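You operate a simulated robot arm through the tools that you are given. There is no shell and no other tool.

The job below is to be done with a simulated two-armed robot. You get a single attempt, and the scene is never put back.

## Task
Take the yellow stick on the assembly bench and put it away on the 160 mm bay. Put the 200 mm blue stick from the clamp bench on the top of the drawer chest and the 160 mm blue stick on the assembly bench. Put the tamper on top of the banded boards on the lower step of the stepped bench. Put the purple pencil bundle from the brown tray on the lower shelf of the drying rack. Take the teal pencil box and leave it on the fourth shelf from the bottom of the brown rack. Do these in any order. Set down upright: tamper.

The check looks at the end state, three seconds after you hand in, the way a careful person would. Anything else that was tipped, shoved, dropped, spilled or broken makes it a failure.

## Robot
Two 7-joint arms with two-finger parallel grippers on one trunk, on a base that drives. Base frame: it is fixed to the floor where the robot stands at the start and does not move with it; the origin is under the middle of the robot, x ahead of it, y to its left, z up; the surface under the hand at the start is at about z = 850. Units: mm, degrees, N and s.
The left shoulder is at the start at [50, 177, 1104], the right one opposite. With the tool pointing down near the work surface each hand reaches from about 220 to 700 mm from the robot's upright axis, wherever it stands, measured 20 degrees to its own side. Places, roughly: 160 mm bay (26x24 cm) [1480, 3880, 960]; assembly bench [800, 100, 800]; banded boards (16x20x10 cm) [-700, -2900, 500]; blue stick [750, -1250, 750]; fourth shelf of the brown rack [4400, -3200, 1200]; lower shelf of the drying rack [3200, -3200, 400]; pencil bundle [-750, -1250, 250]; tamper (7x15x9 cm) [-800, -1700, 800]; teal pencil box [4750, -3250, 750]; top of the drawer chest [2500, -500, 600]; yellow stick [500, 0, 750]. Payload 3.43 kg a hand.
The TCP of each hand is the grasp point between the finger pads, 34 mm short of the fingertips. In the tool frame z runs along the fingers and y along their closing line. The gripper opens to 128 mm. The fingers are 24 mm wide and 12 mm thick; the gripper's body (48 by 130 mm) begins 96 mm behind the TCP.
Orientation is told as [roll, pitch, yaw] about the base's x, y, z axes, in that order, counted from this pose: with the fingers straight down and closing along the base's y, the tool's x points along the base's -x, its y along +y and its z along -z.

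## Interface
- The arms move only by the tool jog_arm. It takes "left_commands", "right_commands" or both (then of equal length, played together; a hand with none holds still); each is one flat list of numbers, 7 for each row, row after row: the shift along the tool's x, y, z in mm, then the turn, a rotation vector about the tool's x, y, z in rad, then the opening in per cent of the stroke, from 0 (shut) to 100 (fully open). In form: [dx, dy, dz, ax, ay, az, fingers, dx, dy, dz, ax, ay, az, fingers, ...]. A call has 1 to 20 rows; each row is the pose to reach, as a shift and turn from the pose commanded when the call began, along the tool's axes at that moment. Rows are played at 5 a second. More than 50 mm and 8.6 degrees between two rows, or a gripper value outside its range, and nothing of the call is played. A pose out of reach is approached as far as the arm can. The call stops where the force on the tool passes 40 N (or 10 N more than at its start, if that is more) or the arm is blocked; 0.2 s more then pass. Each finger travels about 108 mm/s and halts on what it meets, pressing with about 27 N; the grip force reading is that of the motor and also rises with nothing between the fingers. The clock runs only during rows and for 0.2 s after the last one: add rows that repeat a pose to give the fingers time. The reply holds the time, the measured pose of the TCP, the force on the tool along the base axes, the opening and the grip force, in the units named above and with some noise, with the torque about the TCP (base axes, N m) and any sound that the robot's microphone picked up.
- Cameras (640 x 400 px; columns grow to the right, rows downward): "scene" is now at [154.8, -33.9, 1275.5]; the picture's right is [-0.36, -0.93, 0.00], its down [-0.44, 0.17, -0.88] and it looks along [0.82, -0.32, -0.48] (base axes); focal length 268 px, centre (320, 200). "left" rides on the left gripper at [76, 11, -160] in its tool frame; the picture's right is [-0.15, 0.99, 0.00], its down [-0.88, -0.13, -0.46] and it looks along [-0.45, -0.07, 0.89] (tool axes); focal length 234 px, centre (320, 200). "right" rides on the right gripper at [76, -11, -160] in its tool frame; the picture's right is [0.15, 0.99, 0.00], its down [-0.88, 0.13, -0.46] and it looks along [-0.45, 0.07, 0.89] (tool axes); focal length 234 px, centre (320, 200). There is no depth. A picture from a camera that has moved, and an enlarged one, comes with that camera's place and axes in the base frame and with its lens.
- camera(camera): a new picture of that camera. No time passes.
- slide_trunk(by): slides the trunk up (or, below 0, down) by that many mm; the arms and the scene camera ride with it, the base frame stays. It gives what a move gives, with no picture.
- base_move(legs): drives the robot by 1 to 6 legs, each [ahead, turn to the left] in mm and degrees, along the robot's own axes; the way and the turn of a leg run together, so that a leg with both is an arc; at most 1500 mm and 180 degrees a leg. The arms and the cameras ride along, it lands a little off, and it stops where it bumps. It gives what a move gives.
- head_to(pan, tilt): turns the head with the scene camera to pan (to the left, within 80 degrees either way) and tilt (down, from -29 to 69), counted from straight ahead of the robot. It gives what a move gives.
- enlarge(camera, box): a new picture of the part [left, top, right, bottom] of that camera's present view, enlarged. No time passes.
- hand_in(): hands the job in; it is judged then, once.

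Places have to be worked out from the pictures, the camera data and where the tool is seen. Open the grippers and draw the arms clear of the work before you hand the job in, unless the task says otherwise.

The tools are called as name(argument=value, ...) on one line, values as JSON. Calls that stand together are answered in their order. jog_arm: Moves the arms, as the interface text tells. Its arguments: {"type":"object","properties":{"left_commands":{"type":"array","items":{"type":"number"}},"right_commands":{"type":"array","items":{"type":"number"}}},"required":[]} The other tools are called the same way: slide_trunk (by) slides the trunk up or down; base_move (legs) drives the base; head_to (pan, tilt) turns the head that bears the scene camera; camera (camera) takes a picture; enlarge (camera, box) takes an enlarged picture of a part of a camera's view; hand_in () hands the job in.

At the start:

```text
time: 0.0
left_ee_pos: [440.7, 23.4, 1138.3]
left_tool_rot: [0.0, 0.0, 0.2]
left_force: [0.6, 0.2, 0.0]
left_moment: [0.02, 0.02, 0.02]
left_grip_width: 128.1
left_finger_force: 0.0
right_ee_pos: [386.6, -328.7, 1073.8]
right_tool_rot: [0.0, 0.0, 0.0]
right_force: [-0.6, 0.4, -0.2]
right_moment: [0.0, 0.0, 0.02]
right_grip_width: 128.2
right_finger_force: 0.0
trunk travel left (down, up): [-275.0, 126.0]
robot x, y, heading: [0.2, 1.9, -0.0]
head pan, tilt: [-21.4, 28.5]
```

scene: 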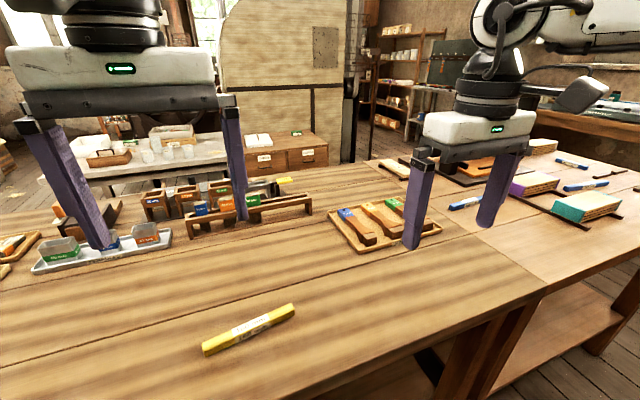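
right: 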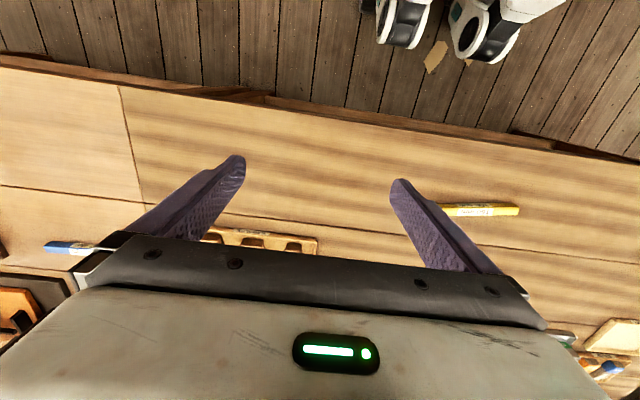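
left: 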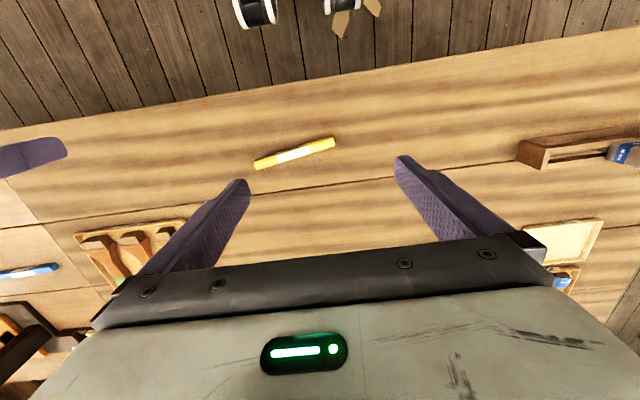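

I'll start by looking closely at the yellow stick and the surroundings before moving anything.

enlarge(camera="scene", box=[160, 270, 360, 395])

enlarge(camera="scene", box=[320, 120, 640, 320])

enlarge(camera="scene", box=[0, 120, 320, 320])

enlarge(camera="left", box=[220, 110, 380, 210])

```text
3.20 times, centred on (260, 332) of scene
camera zoom: at [154.8, -33.9, 1275.5], right [-0.36, -0.93, 0.0], down [-0.44, 0.17, -0.88], along [0.82, -0.32, -0.48], focal length 857 px, centre (512, -224)
```

zoom: 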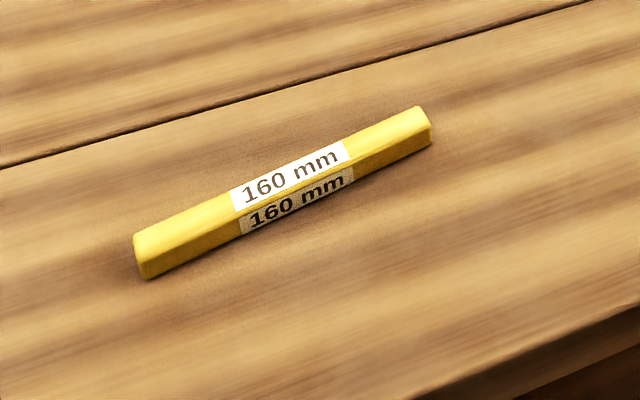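

```text
2.00 times, centred on (480, 220) of scene
camera zoom: at [154.8, -33.9, 1275.5], right [-0.36, -0.93, 0.0], down [-0.44, 0.17, -0.88], along [0.82, -0.32, -0.48], focal length 536 px, centre (0, 160)
```

zoom: 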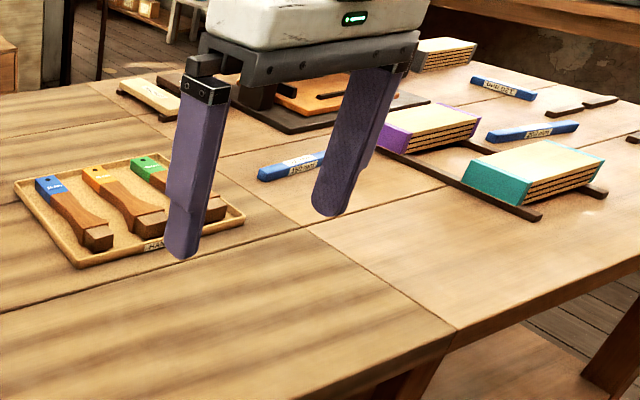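

```text
2.00 times, centred on (160, 220) of scene
camera zoom: at [154.8, -33.9, 1275.5], right [-0.36, -0.93, 0.0], down [-0.44, 0.17, -0.88], along [0.82, -0.32, -0.48], focal length 536 px, centre (640, 160)
```

zoom: 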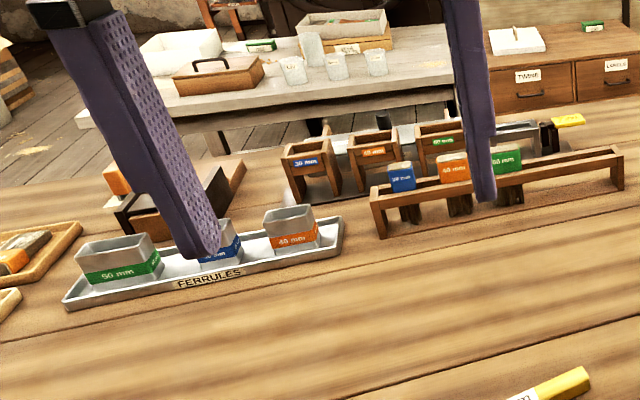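

```text
4.00 times, centred on (300, 160) of left
camera zoom: at [364.5, 35.3, 1298.2], right [0.14, 0.99, 0.0], down [0.88, -0.13, 0.46], along [0.45, -0.07, -0.89], focal length 937 px, centre (400, 360)
```

zoom: 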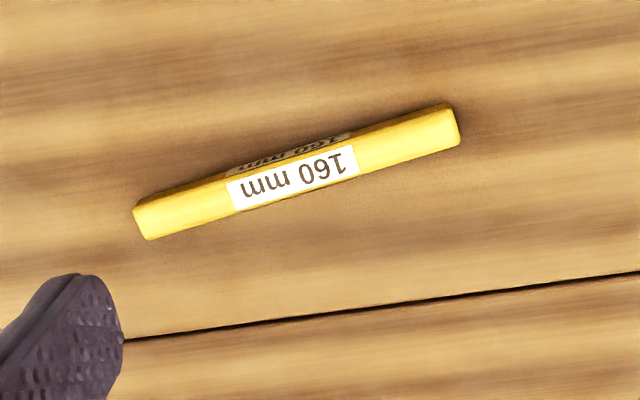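

The yellow stick lies at about [478, -30, ~868], 160 mm long, running roughly along y (about 10° turned). I'll look around with the head to learn the room before moving.

head_to(pan=75, tilt=15)

camera(camera="scene")

head_to(pan=0, tilt=15)

camera(camera="scene")

head_to(pan=-75, tilt=15)

camera(camera="scene")

```text
time: 1.7
left_ee_pos: [439.2, 24.0, 1138.2]
left_tool_rot: [0.0, 0.0, 0.1]
left_force: [0.3, 0.3, 0.1]
left_moment: [-0.01, 0.04, 0.01]
left_grip_width: 127.7
left_finger_force: 0.1
right_ee_pos: [388.3, -329.2, 1073.6]
right_tool_rot: [0.0, 0.0, 0.1]
right_force: [1.0, -0.3, 0.1]
right_moment: [0.02, 0.0, 0.02]
right_grip_width: 127.8
right_finger_force: 0.0
trunk travel left (down, up): [-275.0, 126.0]
robot x, y, heading: [-2.1, 1.0, -0.0]
head pan, tilt: [75.0, 15.0]
```

```text
taken
camera scene: at [94.2, 89.5, 1297.3], right [0.97, -0.26, 0.0], down [-0.07, -0.25, -0.97], along [0.25, 0.93, -0.26], focal length 268 px, centre (320, 200)
```

scene: 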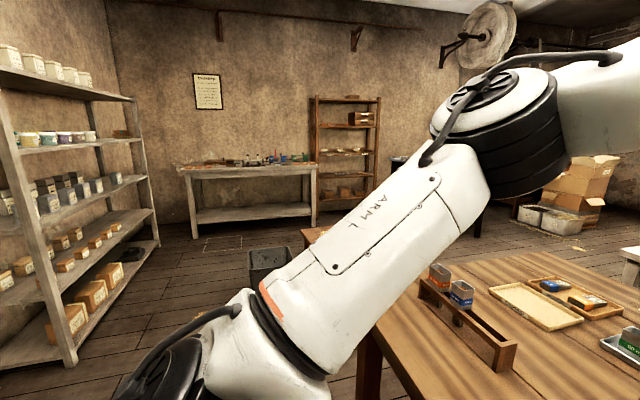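

```text
time: 3.2
left_ee_pos: [440.0, 24.5, 1137.8]
left_tool_rot: [0.0, 0.1, 0.0]
left_force: [-0.1, -0.4, 0.1]
left_moment: [-0.02, -0.02, 0.01]
left_grip_width: 128.0
left_finger_force: 0.1
right_ee_pos: [387.0, -328.6, 1073.2]
right_tool_rot: [0.0, 0.0, 0.0]
right_force: [0.1, 0.3, 0.5]
right_moment: [-0.03, 0.02, -0.03]
right_grip_width: 128.0
right_finger_force: 0.1
trunk travel left (down, up): [-275.0, 126.0]
robot x, y, heading: [-1.6, 1.1, 0.1]
head pan, tilt: [0.0, 15.0]
```

```text
taken
camera scene: at [163.4, -0.6, 1297.3], right [0.0, -1.0, 0.0], down [-0.26, 0.0, -0.97], along [0.97, 0.0, -0.26], focal length 268 px, centre (320, 200)
```

scene: 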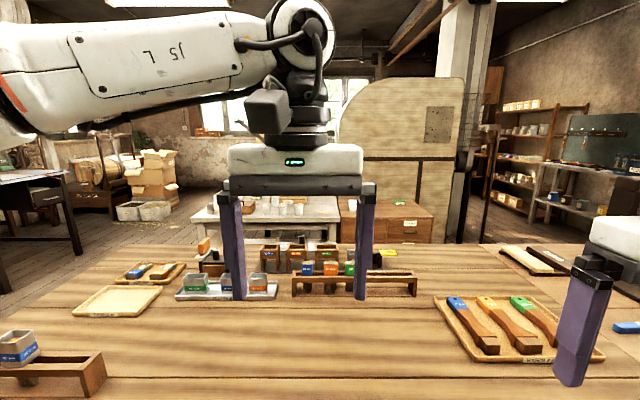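

```text
time: 4.7
left_ee_pos: [440.4, 23.6, 1138.2]
left_tool_rot: [-0.1, 0.0, 0.0]
left_force: [-1.4, -0.4, -0.3]
left_moment: [-0.01, 0.01, 0.02]
left_grip_width: 128.0
left_finger_force: 0.0
right_ee_pos: [388.3, -329.0, 1073.9]
right_tool_rot: [0.0, 0.0, 0.0]
right_force: [0.4, -0.2, -1.1]
right_moment: [0.0, 0.03, 0.01]
right_grip_width: 128.2
right_finger_force: 0.1
trunk travel left (down, up): [-275.0, 126.0]
robot x, y, heading: [-0.4, -1.0, 0.2]
head pan, tilt: [-75.0, 15.0]
```

```text
taken
camera scene: at [94.2, -90.9, 1297.3], right [-0.97, -0.26, 0.0], down [-0.07, 0.25, -0.97], along [0.25, -0.93, -0.26], focal length 268 px, centre (320, 200)
```

scene: 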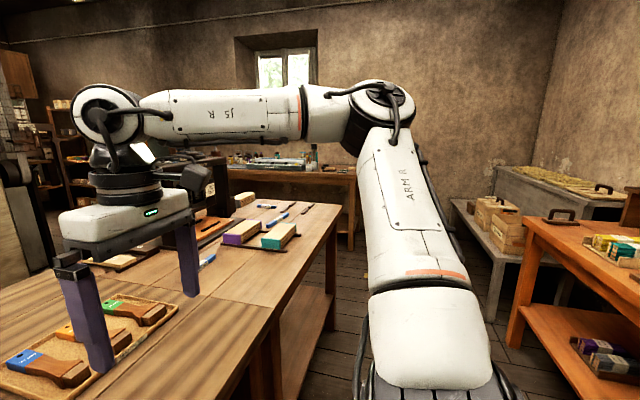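

I'll zoom in on the far-left rack, and on the right-hand side where the tamper, tray and stepped bench stand.

enlarge(camera="scene", box=[430, 160, 640, 291])

enlarge(camera="scene", box=[180, 160, 380, 285])

head_to(pan=75, tilt=15)

enlarge(camera="scene", box=[290, 80, 410, 155])

enlarge(camera="scene", box=[290, 140, 410, 215])

head_to(pan=-30, tilt=15)

camera(camera="scene")

```text
3.05 times, centred on (535, 226) of scene
camera zoom: at [94.2, -90.9, 1297.3], right [-0.97, -0.26, 0.0], down [-0.07, 0.25, -0.97], along [0.25, -0.93, -0.26], focal length 816 px, centre (-335, 122)
```

zoom: 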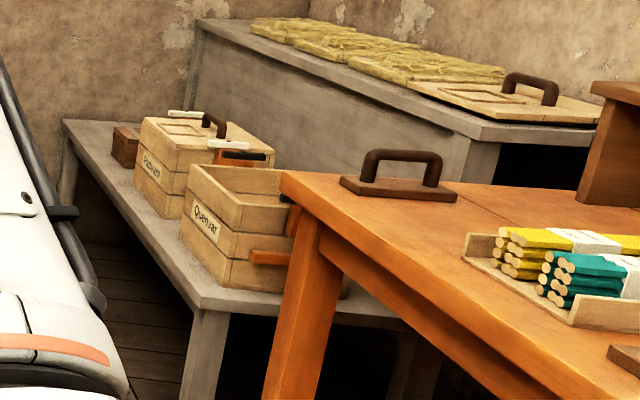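

```text
3.20 times, centred on (280, 222) of scene
camera zoom: at [94.2, -90.9, 1297.3], right [-0.97, -0.26, 0.0], down [-0.07, 0.25, -0.97], along [0.25, -0.93, -0.26], focal length 857 px, centre (448, 128)
```

zoom: 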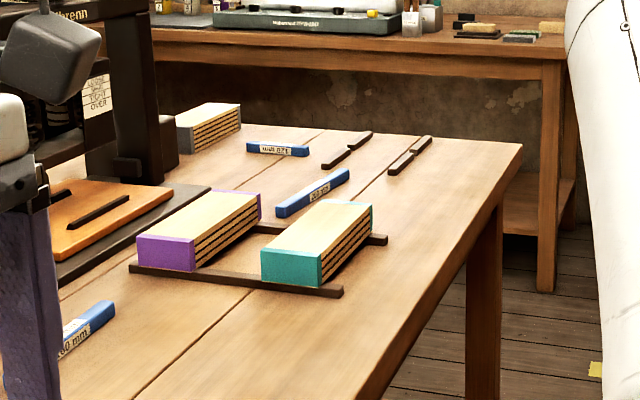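

```text
time: 7.0
left_ee_pos: [439.3, 23.5, 1137.4]
left_tool_rot: [0.0, 0.0, 0.1]
left_force: [-0.6, -1.1, 0.4]
left_moment: [0.0, -0.03, -0.04]
left_grip_width: 128.0
left_finger_force: 0.1
right_ee_pos: [387.2, -329.8, 1073.6]
right_tool_rot: [0.0, 0.0, 0.0]
right_force: [-0.3, -0.2, 0.6]
right_moment: [-0.02, 0.0, -0.01]
right_grip_width: 127.8
right_finger_force: 0.1
trunk travel left (down, up): [-275.0, 126.0]
robot x, y, heading: [-0.4, 0.4, -0.1]
head pan, tilt: [75.0, 15.0]
```

```text
5.33 times, centred on (350, 118) of scene
camera zoom: at [94.2, 89.5, 1297.3], right [0.97, -0.26, 0.0], down [-0.07, -0.25, -0.97], along [0.25, 0.93, -0.26], focal length 1428 px, centre (160, 640)
```

zoom: 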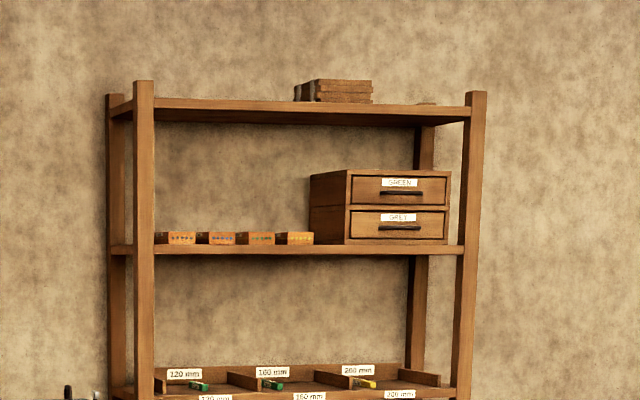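

```text
5.33 times, centred on (350, 178) of scene
camera zoom: at [94.2, 89.5, 1297.3], right [0.97, -0.26, 0.0], down [-0.07, -0.25, -0.97], along [0.25, 0.93, -0.26], focal length 1428 px, centre (160, 320)
```

zoom: 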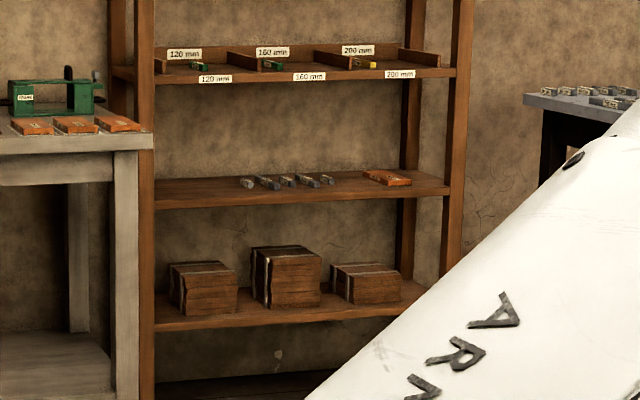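

```text
time: 8.8
left_ee_pos: [440.4, 23.7, 1138.5]
left_tool_rot: [0.0, 0.0, 0.1]
left_force: [-0.1, -0.5, -0.2]
left_moment: [0.02, 0.02, 0.03]
left_grip_width: 127.9
left_finger_force: 0.0
right_ee_pos: [387.7, -328.5, 1073.7]
right_tool_rot: [-0.1, -0.1, 0.0]
right_force: [-0.2, -0.3, 0.4]
right_moment: [0.0, -0.01, -0.01]
right_grip_width: 127.9
right_finger_force: 0.1
trunk travel left (down, up): [-275.0, 126.0]
robot x, y, heading: [-2.7, 1.1, -0.3]
head pan, tilt: [-30.0, 15.0]
```

```text
taken
camera scene: at [150.9, -47.4, 1297.3], right [-0.5, -0.87, 0.0], down [-0.22, 0.13, -0.97], along [0.84, -0.48, -0.26], focal length 268 px, centre (320, 200)
```

scene: 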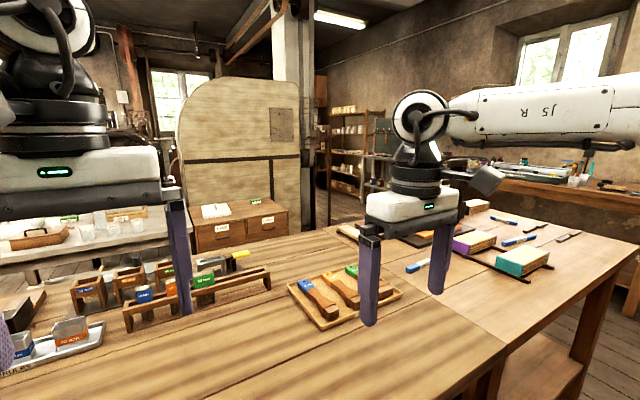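

The 160 mm bay is on the rack beyond the left wall bench, under a shelf, so the stick should be held with a hand leaning along it. I bring the left hand over the stick leaning 45°, pointing to the right along it, well above the bench for now.

jog_arm(left_commands=[-3.1, -4.3, 14.8, 0.046, -0.054, 0.1105, 60, -6.3, -8.7, 29.7, 0.0915, -0.108, 0.221, 60, -9.4, -13, 44.5, 0.137, -0.1625, 0.3315, 60, -12.5, -17.3, 59.3, 0.183, -0.217, 0.442, 60, -15.7, -21.7, 74.2, 0.229, -0.271, 0.5525, 60, -18.8, -26, 89, 0.2745, -0.325, 0.663, 60, -21.9, -30.3, 103.8, 0.32, -0.379, 0.7735, 60, -25.1, -34.7, 118.7, 0.366, -0.433, 0.884, 60, -28.2, -39, 133.5, 0.412, -0.4875, 0.9945, 60, -31.3, -43.3, 148.3, 0.4575, -0.542, 1.105, 60, -34.5, -47.7, 163.2, 0.503, -0.596, 1.2155, 60, -37.6, -52, 178, 0.549, -0.65, 1.326, 60])

camera(camera="left")

head_to(pan=-5, tilt=45)

camera(camera="scene")

```text
time: 11.4
left_ee_pos: [453.2, -22.8, 975.9]
left_tool_rot: [1.5, -36.9, -69.6]
left_force: [-0.2, 0.3, -0.9]
left_moment: [0.01, 0.01, 0.01]
left_grip_width: 76.9
left_finger_force: 0.0
left hand out of reach, approached as far as the arm can: row 10, 11, 12
right_ee_pos: [387.3, -327.7, 1074.6]
right_tool_rot: [0.0, -0.1, 0.0]
right_force: [-0.3, -0.4, -0.7]
right_moment: [-0.01, 0.02, -0.01]
right_grip_width: 127.6
right_finger_force: 0.1
trunk travel left (down, up): [-275.0, 126.0]
robot x, y, heading: [0.6, 0.2, -0.1]
head pan, tilt: [-30.0, 15.0]
```

```text
taken
camera left: at [405.0, 128.0, 1058.8], right [0.96, 0.25, 0.11], down [0.02, -0.45, 0.89], along [0.27, -0.86, -0.44], focal length 234 px, centre (320, 200)
```

left: 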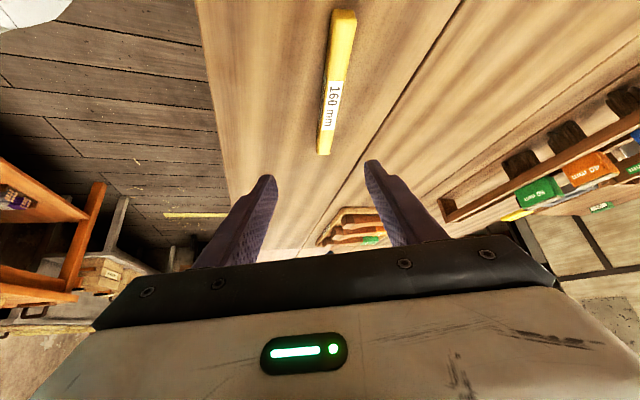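

```text
time: 12.4
left_ee_pos: [454.5, -21.6, 976.1]
left_tool_rot: [1.1, -36.9, -69.3]
left_force: [0.2, 0.2, -0.6]
left_moment: [0.0, -0.01, 0.0]
left_grip_width: 76.9
left_finger_force: 0.1
right_ee_pos: [387.3, -328.4, 1074.1]
right_tool_rot: [0.0, -0.1, 0.0]
right_force: [-0.2, 1.0, -0.5]
right_moment: [0.01, -0.02, -0.01]
right_grip_width: 127.8
right_finger_force: 0.1
trunk travel left (down, up): [-275.0, 126.0]
robot x, y, heading: [-1.7, 1.0, -0.1]
head pan, tilt: [-5.0, 45.0]
```

```text
taken
camera scene: at [151.0, -7.8, 1250.5], right [-0.09, -1.0, 0.0], down [-0.7, 0.06, -0.71], along [0.7, -0.06, -0.71], focal length 268 px, centre (320, 200)
```

scene: 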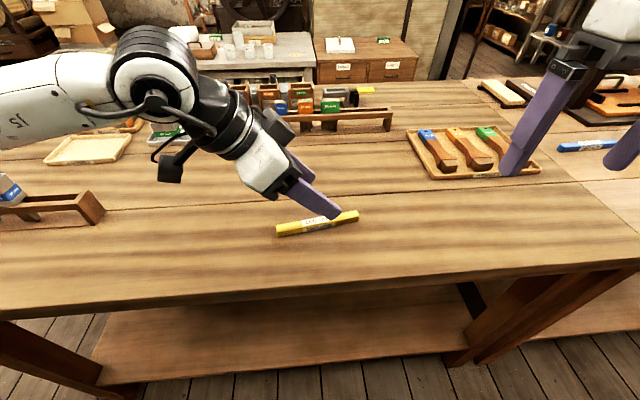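

The left wrist hits its limit near yaw −69°. I turn the base right by 32° so the stick comes to lie in front-left, where the leaning pose is easier.

base_move(legs=[[0, -32]])

head_to(pan=25, tilt=45)

camera(camera="scene")

```text
time: 14.3
left_ee_pos: [373.5, -257.3, 974.7]
left_tool_rot: [1.3, -37.0, -101.5]
left_force: [0.8, -0.1, 0.5]
left_moment: [0.05, 0.01, 0.02]
left_grip_width: 76.8
left_finger_force: 0.0
right_ee_pos: [155.7, -483.6, 1073.3]
right_tool_rot: [-0.1, 0.0, -32.0]
right_force: [-1.2, -0.2, 0.8]
right_moment: [0.04, -0.04, 0.03]
right_grip_width: 128.0
right_finger_force: 0.0
trunk travel left (down, up): [-275.0, 126.0]
robot x, y, heading: [-3.3, -0.3, -31.9]
head pan, tilt: [-5.0, 45.0]
```

```text
time: 15.3
left_ee_pos: [372.7, -259.2, 975.6]
left_tool_rot: [1.3, -36.9, -101.4]
left_force: [-0.6, 0.6, 0.1]
left_moment: [0.01, 0.0, -0.02]
left_grip_width: 76.8
left_finger_force: 0.2
right_ee_pos: [154.4, -484.7, 1073.6]
right_tool_rot: [0.0, 0.0, -32.0]
right_force: [0.7, 0.4, 0.3]
right_moment: [0.01, -0.01, -0.01]
right_grip_width: 128.0
right_finger_force: 0.1
trunk travel left (down, up): [-275.0, 126.0]
robot x, y, heading: [1.6, 2.1, -31.8]
head pan, tilt: [25.0, 45.0]
```

```text
taken
camera scene: at [140.1, -47.7, 1250.5], right [-0.12, -0.99, 0.0], down [-0.7, 0.09, -0.71], along [0.7, -0.09, -0.71], focal length 268 px, centre (320, 200)
```

scene: 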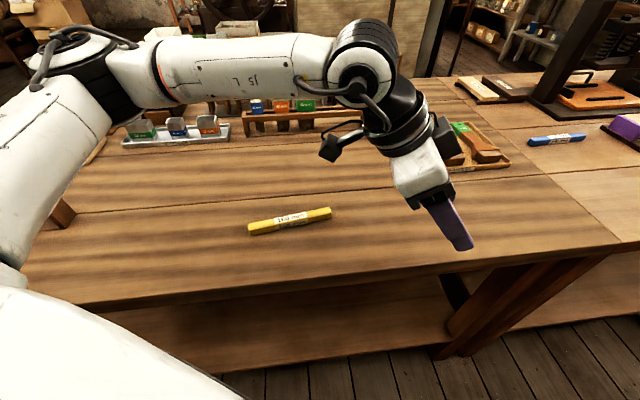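

The stick's centre comes out at about (478, −32). I send a null row first, to learn which pose the hand counts as commanded after the out-of-reach end.

jog_arm(left_commands=[0, 0, 0, 0, 0, 0, 60, 0, 0, 0, 0, 0, 0, 60])

```text
time: 15.9
left_ee_pos: [372.2, -258.7, 976.3]
left_tool_rot: [1.4, -37.0, -101.4]
left_force: [0.8, -0.2, -0.5]
left_moment: [0.01, 0.02, 0.0]
left_grip_width: 76.7
left_finger_force: 0.1
right_ee_pos: [154.6, -483.5, 1073.6]
right_tool_rot: [0.0, -0.1, -32.0]
right_force: [0.0, 0.1, 0.3]
right_moment: [0.01, 0.02, -0.01]
right_grip_width: 128.0
right_finger_force: 0.1
trunk travel left (down, up): [-275.0, 126.0]
robot x, y, heading: [3.6, 2.1, -32.2]
head pan, tilt: [25.0, 45.0]
```

The commanded pose equals the reached pose. I now move the left hand over the stick, leaning 45° with its lean plane along the stick.

jog_arm(left_commands=[24.5, 7.3, -18.3, -0.0271, -0.0168, -0.0348, 60, 48.9, 14.7, -36.5, -0.0541, -0.0337, -0.0696, 60, 73.4, 22, -54.8, -0.0812, -0.0505, -0.1044, 60, 97.8, 29.3, -73.1, -0.1083, -0.0673, -0.1392, 60, 122.3, 36.6, -91.3, -0.1353, -0.0841, -0.174, 60, 146.7, 44, -109.6, -0.1624, -0.101, -0.2088, 60, 171.2, 51.3, -127.8, -0.1894, -0.1178, -0.2436, 60, 195.6, 58.6, -146.1, -0.2165, -0.1346, -0.2784, 60])

camera(camera="left")

camera(camera="scene")

```text
time: 17.7
left_ee_pos: [453.2, -54.0, 980.6]
left_tool_rot: [0.1, -44.6, -80.0]
left_force: [0.6, -0.3, 0.8]
left_moment: [0.03, 0.01, 0.0]
left_grip_width: 77.1
left_finger_force: 0.0
left hand out of reach, approached as far as the arm can: row 6, 7, 8
right_ee_pos: [154.2, -483.4, 1074.4]
right_tool_rot: [0.0, 0.0, -32.0]
right_force: [0.0, 0.4, -0.3]
right_moment: [-0.02, -0.02, -0.02]
right_grip_width: 127.8
right_finger_force: 0.0
trunk travel left (down, up): [-275.0, 126.0]
robot x, y, heading: [1.9, -0.3, -31.9]
head pan, tilt: [25.0, 45.0]
```

```text
taken
camera left: at [435.1, 112.2, 1040.3], right [0.99, 0.07, 0.1], down [-0.08, -0.32, 0.94], along [0.1, -0.94, -0.32], focal length 234 px, centre (320, 200)
```

left: 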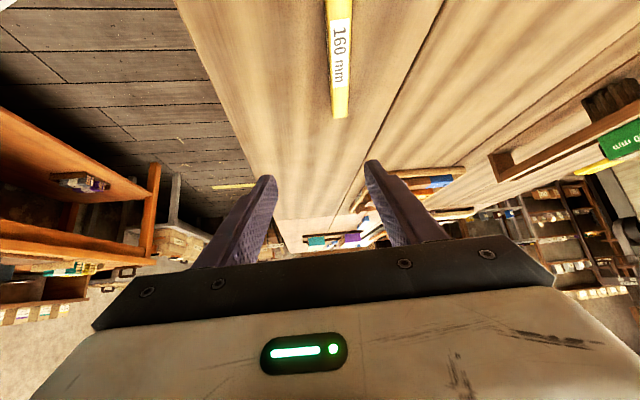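

```text
taken
camera scene: at [140.1, -47.4, 1250.5], right [-0.12, -0.99, 0.0], down [-0.7, 0.09, -0.71], along [0.7, -0.09, -0.71], focal length 268 px, centre (320, 200)
```

scene: 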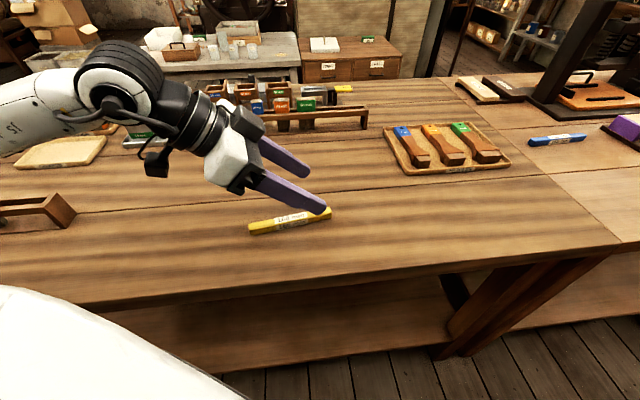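

The hand has the right lean but cannot reach the last 25 mm from here. I reposition the base about 320 mm to the left, facing −60°, so the stick comes to lie ahead in the left hand's comfortable zone.

base_move(legs=[[0, -58], [-320, 0], [0, 30]])

head_to(pan=20, tilt=40)

camera(camera="scene")

camera(camera="left")

```text
time: 23.9
left_ee_pos: [374.3, 53.3, 980.1]
left_tool_rot: [0.0, -44.8, -108.7]
left_force: [0.1, 0.4, 0.5]
left_moment: [0.02, 0.02, 0.03]
left_grip_width: 76.6
left_finger_force: 0.1
right_ee_pos: [-92.5, -180.4, 1073.7]
right_tool_rot: [0.0, 0.0, -60.5]
right_force: [-0.2, -0.2, -0.1]
right_moment: [0.01, 0.02, 0.01]
right_grip_width: 128.1
right_finger_force: 0.1
trunk travel left (down, up): [-275.0, 126.0]
robot x, y, heading: [1.6, 318.1, -60.3]
head pan, tilt: [25.0, 45.0]
```

```text
time: 24.5
left_ee_pos: [374.2, 52.8, 981.0]
left_tool_rot: [0.0, -44.7, -108.5]
left_force: [-0.6, 0.9, 0.1]
left_moment: [0.01, -0.02, -0.01]
left_grip_width: 76.8
left_finger_force: 0.0
right_ee_pos: [-91.8, -179.9, 1073.1]
right_tool_rot: [0.1, 0.0, -60.7]
right_force: [-0.5, 0.2, -0.1]
right_moment: [0.01, 0.05, 0.02]
right_grip_width: 127.9
right_finger_force: 0.1
trunk travel left (down, up): [-275.0, 126.0]
robot x, y, heading: [0.4, 318.3, -60.5]
head pan, tilt: [20.0, 40.0]
```

```text
taken
camera scene: at [101.9, 201.1, 1257.7], right [-0.65, -0.76, 0.0], down [-0.49, 0.42, -0.77], along [0.58, -0.5, -0.64], focal length 268 px, centre (320, 200)
```

scene: 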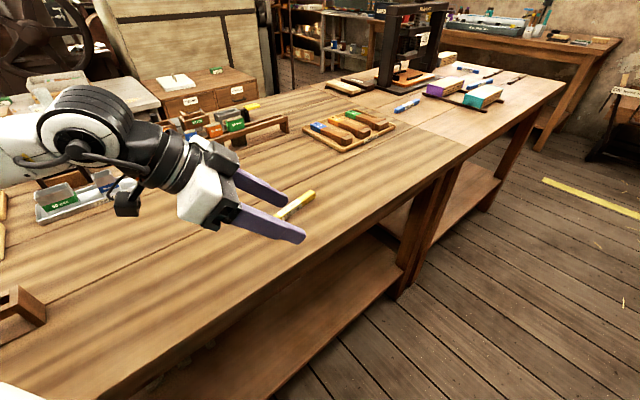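

```text
taken
camera left: at [438.5, 207.8, 1040.4], right [0.9, -0.41, 0.1], down [-0.22, -0.25, 0.94], along [-0.36, -0.88, -0.32], focal length 234 px, centre (320, 200)
```

left: 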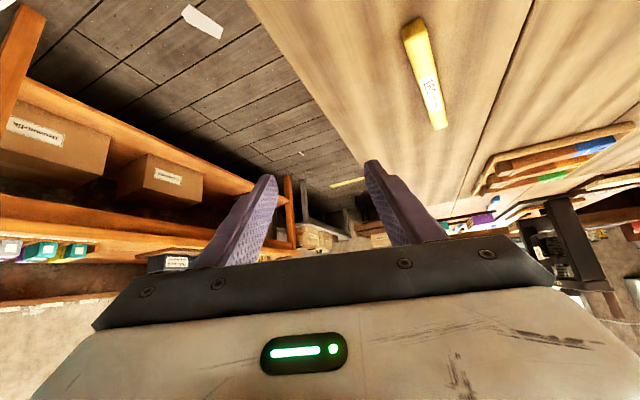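

Now I bring the left hand over the stick's centre (478, −32) at z 960 with the lean aligned to the stick.

jog_arm(left_commands=[-2.7, 17.9, 6.8, -0.0496, -0.0005, -0.0498, 50, -5.3, 35.8, 13.5, -0.0993, -0.001, -0.0996, 50, -8, 53.7, 20.3, -0.1489, -0.0015, -0.1494, 50, -10.6, 71.5, 27, -0.1985, -0.0019, -0.1992, 50, -13.3, 89.4, 33.8, -0.2481, -0.0024, -0.249, 50, -15.9, 107.3, 40.5, -0.2978, -0.0029, -0.2988, 50, -18.6, 125.2, 47.3, -0.3474, -0.0034, -0.3486, 50])

camera(camera="scene")

camera(camera="left")

```text
time: 26.1
left_ee_pos: [479.4, -30.7, 960.3]
left_tool_rot: [0.0, -45.1, -80.4]
left_force: [0.1, -0.1, -0.3]
left_moment: [-0.01, 0.03, -0.02]
left_grip_width: 64.0
left_finger_force: 0.1
right_ee_pos: [-92.0, -181.5, 1073.7]
right_tool_rot: [0.1, 0.0, -60.5]
right_force: [0.5, -1.0, 0.7]
right_moment: [-0.04, -0.05, -0.04]
right_grip_width: 127.8
right_finger_force: 0.1
trunk travel left (down, up): [-275.0, 126.0]
robot x, y, heading: [3.7, 319.5, -60.8]
head pan, tilt: [20.0, 40.0]
```

```text
taken
camera scene: at [101.9, 200.9, 1257.7], right [-0.65, -0.76, 0.0], down [-0.49, 0.42, -0.77], along [0.58, -0.5, -0.64], focal length 268 px, centre (320, 200)
```

scene: 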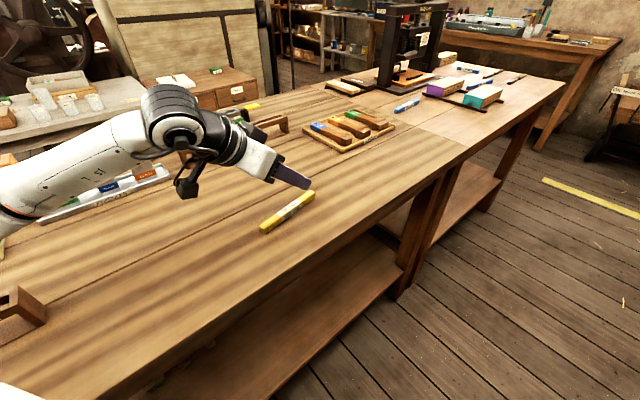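

```text
taken
camera left: at [461.5, 135.1, 1019.6], right [0.99, 0.06, 0.1], down [-0.08, -0.32, 0.94], along [0.09, -0.95, -0.31], focal length 234 px, centre (320, 200)
```

left: 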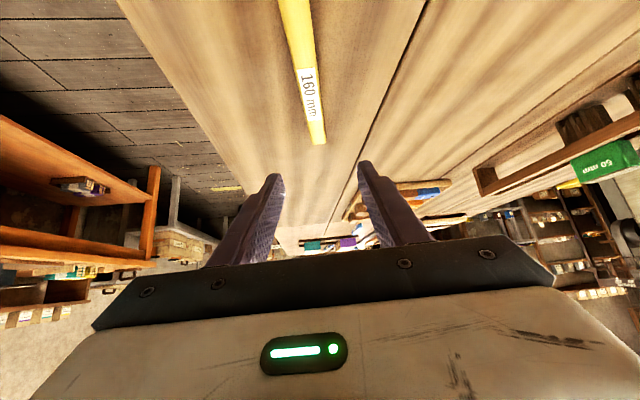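

The hand is aligned within a millimetre or two of the stick's line. I lower it to about z 887 (fingertips a few mm above the bench), sliding slightly back so the pads meet the stick's middle.

jog_arm(left_commands=[12.5, 0, 8.1, 0, 0, 0, 45, 25, 0, 16.3, 0, 0, 0, 45, 37.4, 0, 24.4, 0, 0, 0, 45, 49.9, 0, 32.6, 0, 0, 0, 45, 62.4, 0, 40.7, 0, 0, 0, 45, 62.4, 0, 40.7, 0, 0, 0, 45])

camera(camera="left")

enlarge(camera="scene", box=[200, 130, 360, 250])

```text
time: 27.5
left_ee_pos: [475.1, -16.2, 886.6]
left_tool_rot: [0.1, -45.0, -80.4]
left_force: [-0.2, -0.2, 0.6]
left_moment: [0.01, 0.02, -0.02]
left_grip_width: 57.6
left_finger_force: 0.0
right_ee_pos: [-93.5, -181.5, 1073.4]
right_tool_rot: [0.0, 0.0, -60.6]
right_force: [0.1, 0.4, -0.3]
right_moment: [0.0, -0.02, 0.02]
right_grip_width: 128.0
right_finger_force: 0.1
trunk travel left (down, up): [-275.0, 126.0]
robot x, y, heading: [2.9, 319.9, -60.6]
head pan, tilt: [20.0, 40.0]
```

```text
taken
camera left: at [459.1, 150.8, 946.4], right [0.99, 0.06, 0.1], down [-0.08, -0.32, 0.94], along [0.09, -0.95, -0.31], focal length 234 px, centre (320, 200)
```

left: 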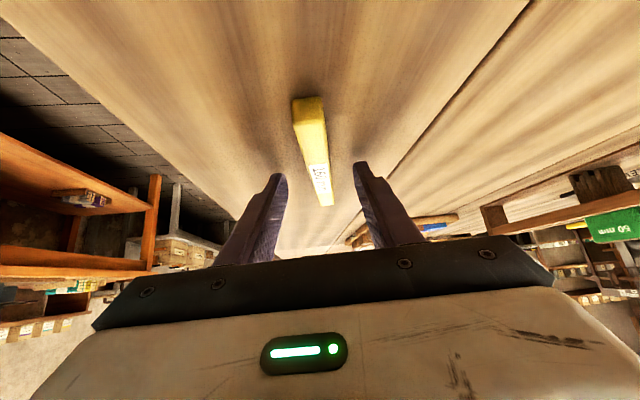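

```text
3.33 times, centred on (280, 190) of scene
camera zoom: at [101.9, 201.0, 1257.8], right [-0.65, -0.76, 0.0], down [-0.49, 0.42, -0.77], along [0.58, -0.5, -0.64], focal length 893 px, centre (453, 233)
```

zoom: 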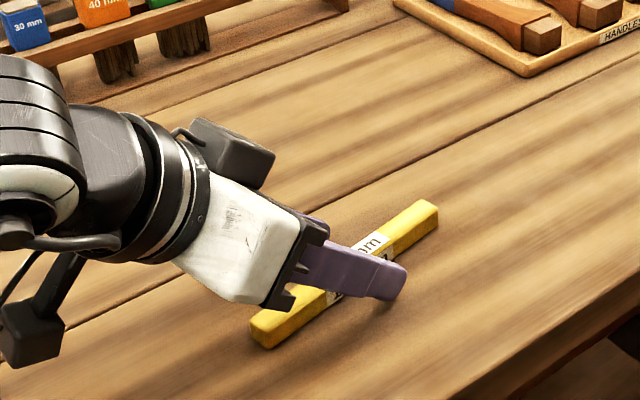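

The stick lies between the fingers. I close on it.

jog_arm(left_commands=[1.4, 0, 1.4, 0, 0, 0, 45, 1.4, 0, 1.4, 0, 0, 0, 0, 1.4, 0, 1.4, 0, 0, 0, 0, 1.4, 0, 1.4, 0, 0, 0, 0, 1.4, 0, 1.4, 0, 0, 0, 0])

camera(camera="left")

enlarge(camera="scene", box=[200, 130, 360, 250])

```text
time: 28.7
left_ee_pos: [476.8, -14.3, 884.6]
left_tool_rot: [0.3, -45.0, -80.5]
left_force: [0.1, 0.1, -0.1]
left_moment: [-0.07, -0.02, 0.0]
left_grip_width: 16.6
left_finger_force: 27.1
right_ee_pos: [-93.1, -180.4, 1073.8]
right_tool_rot: [0.0, 0.1, -60.6]
right_force: [-0.9, -0.4, 0.4]
right_moment: [-0.01, 0.01, 0.02]
right_grip_width: 127.9
right_finger_force: 0.1
trunk travel left (down, up): [-275.0, 126.0]
robot x, y, heading: [5.7, 316.7, -60.7]
head pan, tilt: [20.0, 40.0]
```

```text
taken
camera left: at [459.5, 151.0, 944.5], right [0.99, 0.06, 0.11], down [-0.08, -0.32, 0.94], along [0.09, -0.95, -0.31], focal length 234 px, centre (320, 200)
```

left: 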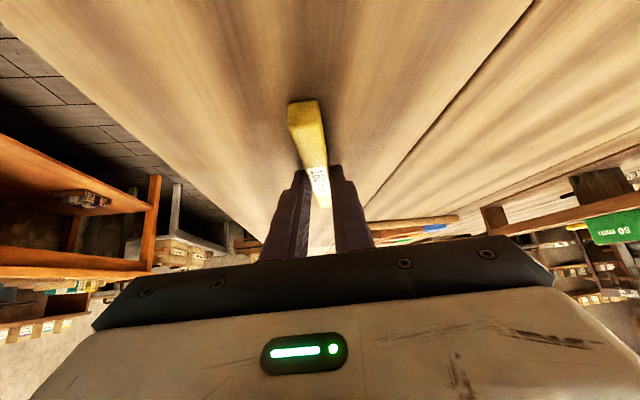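

```text
3.33 times, centred on (280, 190) of scene
camera zoom: at [101.9, 201.1, 1257.8], right [-0.65, -0.76, 0.0], down [-0.49, 0.42, -0.77], along [0.58, -0.5, -0.64], focal length 893 px, centre (453, 233)
```

zoom: 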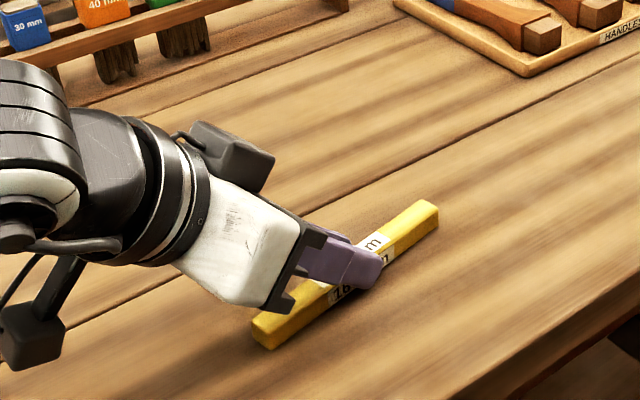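

Gripped: width 16.6 mm at 27 N. I lift straight up 150 mm and check.

jog_arm(left_commands=[-7, 0, -7, 0, 0, 0, 0, -21, 0, -21, 0, 0, 0, 0, -42, 0, -42, 0, 0, 0, 0, -63, 0, -63, 0, 0, 0, 0, -84, 0, -84, 0, 0, 0, 0, -106, 0, -106, 0, 0, 0, 0])

camera(camera="scene")

camera(camera="left")

```text
time: 30.1
left_ee_pos: [475.8, -15.8, 1034.7]
left_tool_rot: [0.2, -44.8, -80.4]
left_force: [0.1, 0.0, -0.9]
left_moment: [-0.02, 0.02, -0.03]
left_grip_width: 16.5
left_finger_force: 26.6
right_ee_pos: [-93.4, -180.2, 1072.7]
right_tool_rot: [0.0, -0.1, -60.6]
right_force: [0.7, -0.5, -0.4]
right_moment: [0.0, -0.02, -0.04]
right_grip_width: 127.7
right_finger_force: 0.1
trunk travel left (down, up): [-275.0, 126.0]
robot x, y, heading: [4.9, 321.1, -60.5]
head pan, tilt: [20.0, 40.0]
```

```text
taken
camera scene: at [101.8, 201.0, 1257.7], right [-0.65, -0.76, 0.0], down [-0.49, 0.42, -0.77], along [0.58, -0.5, -0.64], focal length 268 px, centre (320, 200)
```

scene: 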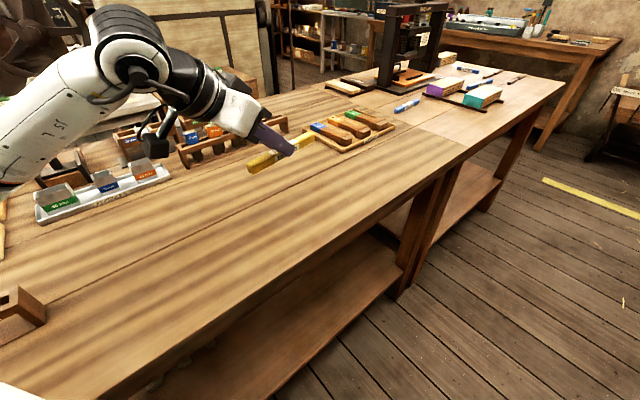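

```text
taken
camera left: at [459.2, 150.8, 1094.3], right [0.99, 0.06, 0.1], down [-0.08, -0.32, 0.94], along [0.09, -0.95, -0.31], focal length 234 px, centre (320, 200)
```

left: 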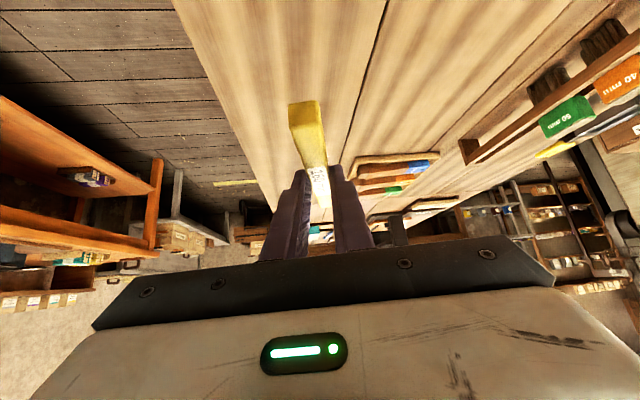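

The stick is held firmly. I back away from the bench, then turn left to face +y.

base_move(legs=[[-700, 0], [0, 150.5]])

head_to(pan=-15, tilt=20)

camera(camera="scene")

```text
time: 40.2
left_ee_pos: [-598.9, 1442.4, 1034.2]
left_tool_rot: [0.1, -45.0, 71.5]
left_force: [-0.9, -0.4, -0.2]
left_moment: [-0.02, -0.02, -0.01]
left_grip_width: 16.6
left_finger_force: 27.2
right_ee_pos: [-20.5, 1321.5, 1073.2]
right_tool_rot: [0.0, 0.0, 91.2]
right_force: [-0.8, -0.1, -0.3]
right_moment: [0.03, -0.02, 0.0]
right_grip_width: 128.1
right_finger_force: 0.0
trunk travel left (down, up): [-275.0, 126.0]
robot x, y, heading: [-339.9, 923.3, 91.3]
head pan, tilt: [20.0, 40.0]
```

```text
time: 41.2
left_ee_pos: [-598.2, 1444.1, 1033.8]
left_tool_rot: [0.0, -45.0, 71.4]
left_force: [0.3, -0.3, -0.7]
left_moment: [-0.03, 0.01, 0.02]
left_grip_width: 16.7
left_finger_force: 27.3
right_ee_pos: [-19.5, 1321.2, 1073.5]
right_tool_rot: [0.0, 0.0, 91.4]
right_force: [0.6, -0.2, 0.3]
right_moment: [0.0, -0.03, 0.02]
right_grip_width: 127.7
right_finger_force: 0.0
trunk travel left (down, up): [-275.0, 126.0]
robot x, y, heading: [-341.2, 929.0, 91.2]
head pan, tilt: [-15.0, 20.0]
```

```text
taken
camera scene: at [-318.4, 1086.3, 1289.1], right [0.97, -0.24, 0.0], down [-0.08, -0.33, -0.94], along [0.22, 0.91, -0.34], focal length 268 px, centre (320, 200)
```

scene: 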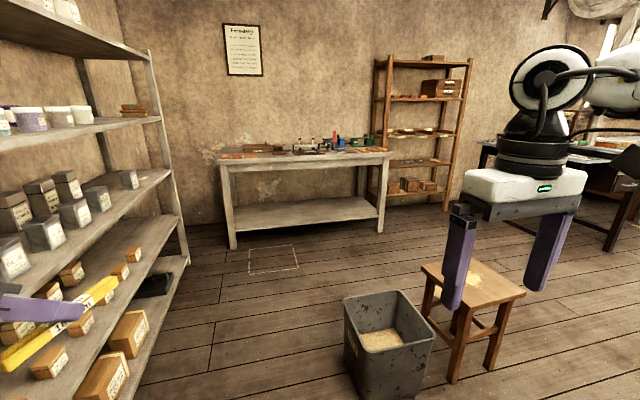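

Bin and stool are on the right, the white rack on the left. I draw the hand in to a straight-ahead carrying pose (yaw 0 to the robot, a bit higher) before driving.

jog_arm(left_commands=[0, -18, -10.9, -0.0407, 0, -0.0407, 0, 0, -36, -21.7, -0.0815, 0, -0.0815, 0, 0, -54, -32.5, -0.1222, 0, -0.1222, 0, 0, -72, -43.4, -0.163, 0, -0.163, 0, 0.1, -90, -54.3, -0.2037, 0, -0.2037, 0, 0.1, -108, -65.1, -0.2444, 0, -0.2444, 0])

base_move(legs=[[0, -1.2], [1500, 0], [200, 0], [0, -90]])

head_to(pan=15, tilt=20)

camera(camera="scene")

```text
time: 42.6
left_ee_pos: [-510.9, 1365.1, 1079.8]
left_tool_rot: [0.3, -45.1, 91.4]
left_force: [0.3, 0.6, -0.5]
left_moment: [0.0, 0.02, -0.03]
left_grip_width: 16.4
left_finger_force: 26.9
right_ee_pos: [-18.8, 1320.6, 1074.2]
right_tool_rot: [0.0, 0.0, 91.2]
right_force: [-0.3, 1.0, -0.7]
right_moment: [0.0, 0.05, 0.01]
right_grip_width: 127.8
right_finger_force: 0.0
trunk travel left (down, up): [-275.0, 126.0]
robot x, y, heading: [-335.7, 927.5, 91.1]
head pan, tilt: [-15.0, 20.0]
```

```text
time: 55.4
left_ee_pos: [101.1, 2771.8, 1080.5]
left_tool_rot: [0.1, -45.0, -0.1]
left_force: [0.8, 0.4, 0.1]
left_moment: [-0.01, 0.0, 0.02]
left_grip_width: 16.8
left_finger_force: 26.6
right_ee_pos: [46.3, 2281.3, 1072.9]
right_tool_rot: [0.0, 0.0, 0.1]
right_force: [-0.2, -0.6, 0.1]
right_moment: [-0.01, -0.02, -0.02]
right_grip_width: 128.3
right_finger_force: 0.1
trunk travel left (down, up): [-275.0, 126.0]
robot x, y, heading: [-340.1, 2609.3, 0.1]
head pan, tilt: [-15.0, 20.0]
```

```text
time: 56.3
left_ee_pos: [101.7, 2771.6, 1079.9]
left_tool_rot: [0.0, -45.0, -0.1]
left_force: [1.2, -0.5, 0.4]
left_moment: [0.01, -0.01, -0.02]
left_grip_width: 16.5
left_finger_force: 27.3
right_ee_pos: [45.4, 2281.1, 1072.7]
right_tool_rot: [0.0, 0.0, -0.1]
right_force: [-0.5, -0.1, 1.0]
right_moment: [-0.01, -0.01, 0.01]
right_grip_width: 127.9
right_finger_force: 0.0
trunk travel left (down, up): [-275.0, 126.0]
robot x, y, heading: [-339.4, 2611.4, 0.0]
head pan, tilt: [15.0, 20.0]
```

```text
taken
camera scene: at [-180.7, 2633.1, 1289.2], right [0.26, -0.97, 0.0], down [-0.33, -0.09, -0.94], along [0.91, 0.24, -0.34], focal length 268 px, centre (320, 200)
```

scene: 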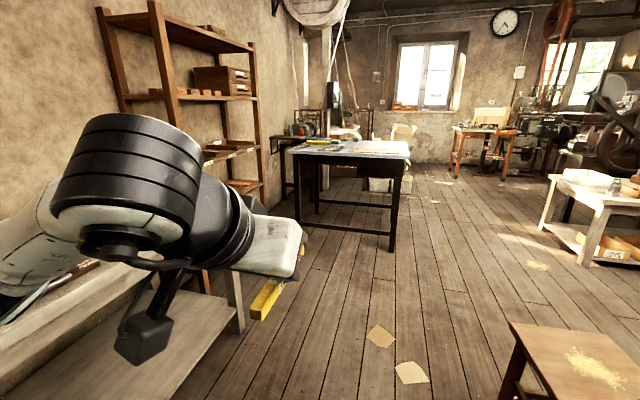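

The floor is clear. I drive along +x and arc left to face the rack, stopping short of it.

base_move(legs=[[1440, 0], [785, 90]])

head_to(pan=0, tilt=25)

camera(camera="scene")

camera(camera="left")

camera(camera="right")

```text
time: 67.3
left_ee_pos: [1425.1, 3556.4, 1079.8]
left_tool_rot: [0.1, -45.0, 90.8]
left_force: [-0.3, -0.3, -0.6]
left_moment: [-0.01, -0.03, 0.02]
left_grip_width: 16.7
left_finger_force: 26.7
right_ee_pos: [1916.5, 3509.2, 1074.1]
right_tool_rot: [0.0, -0.1, 90.8]
right_force: [-0.1, -0.3, 0.0]
right_moment: [0.0, -0.01, -0.02]
right_grip_width: 127.8
right_finger_force: 0.0
trunk travel left (down, up): [-275.0, 126.0]
robot x, y, heading: [1595.8, 3115.4, 90.9]
head pan, tilt: [15.0, 20.0]
cut short: leg 2
```

```text
time: 68.1
left_ee_pos: [1426.1, 3556.3, 1079.9]
left_tool_rot: [0.1, -45.0, 90.9]
left_force: [0.2, -0.2, -0.6]
left_moment: [0.0, 0.0, -0.03]
left_grip_width: 16.6
left_finger_force: 27.0
right_ee_pos: [1917.6, 3509.1, 1073.6]
right_tool_rot: [0.0, 0.0, 90.8]
right_force: [1.1, -0.2, 0.4]
right_moment: [0.0, -0.01, 0.03]
right_grip_width: 128.2
right_finger_force: 0.1
trunk travel left (down, up): [-275.0, 126.0]
robot x, y, heading: [1594.6, 3118.6, 90.8]
head pan, tilt: [0.0, 25.0]
```

```text
taken
camera scene: at [1591.4, 3278.4, 1281.1], right [1.0, 0.02, 0.0], down [0.01, -0.42, -0.91], along [-0.01, 0.91, -0.42], focal length 268 px, centre (320, 200)
```

scene: 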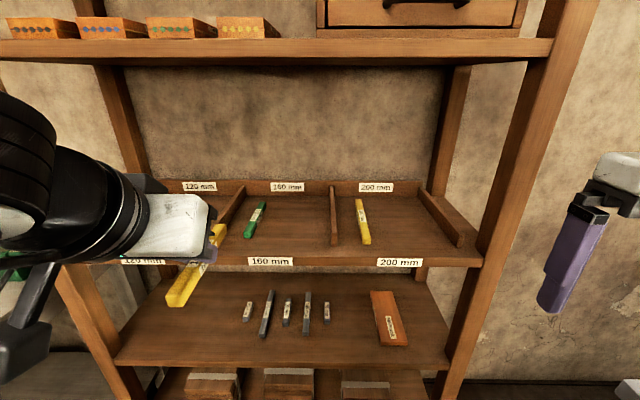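

```text
taken
camera left: at [1416.9, 3390.5, 1139.6], right [-0.99, 0.09, 0.11], down [0.13, 0.3, 0.94], along [0.05, 0.95, -0.31], focal length 234 px, centre (320, 200)
```

left: 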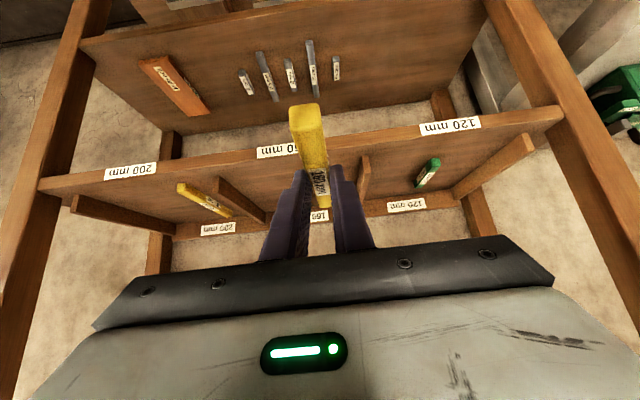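

```text
taken
camera right: at [1929.6, 3433.3, 1232.9], right [-0.99, -0.16, 0.0], down [-0.14, 0.88, 0.46], along [-0.07, 0.45, -0.89], focal length 234 px, centre (320, 200)
```

right: 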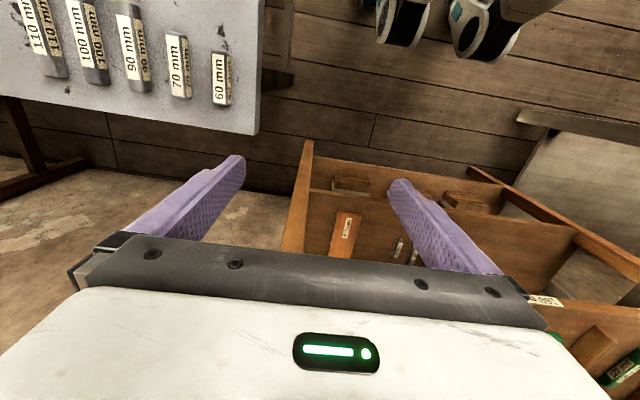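

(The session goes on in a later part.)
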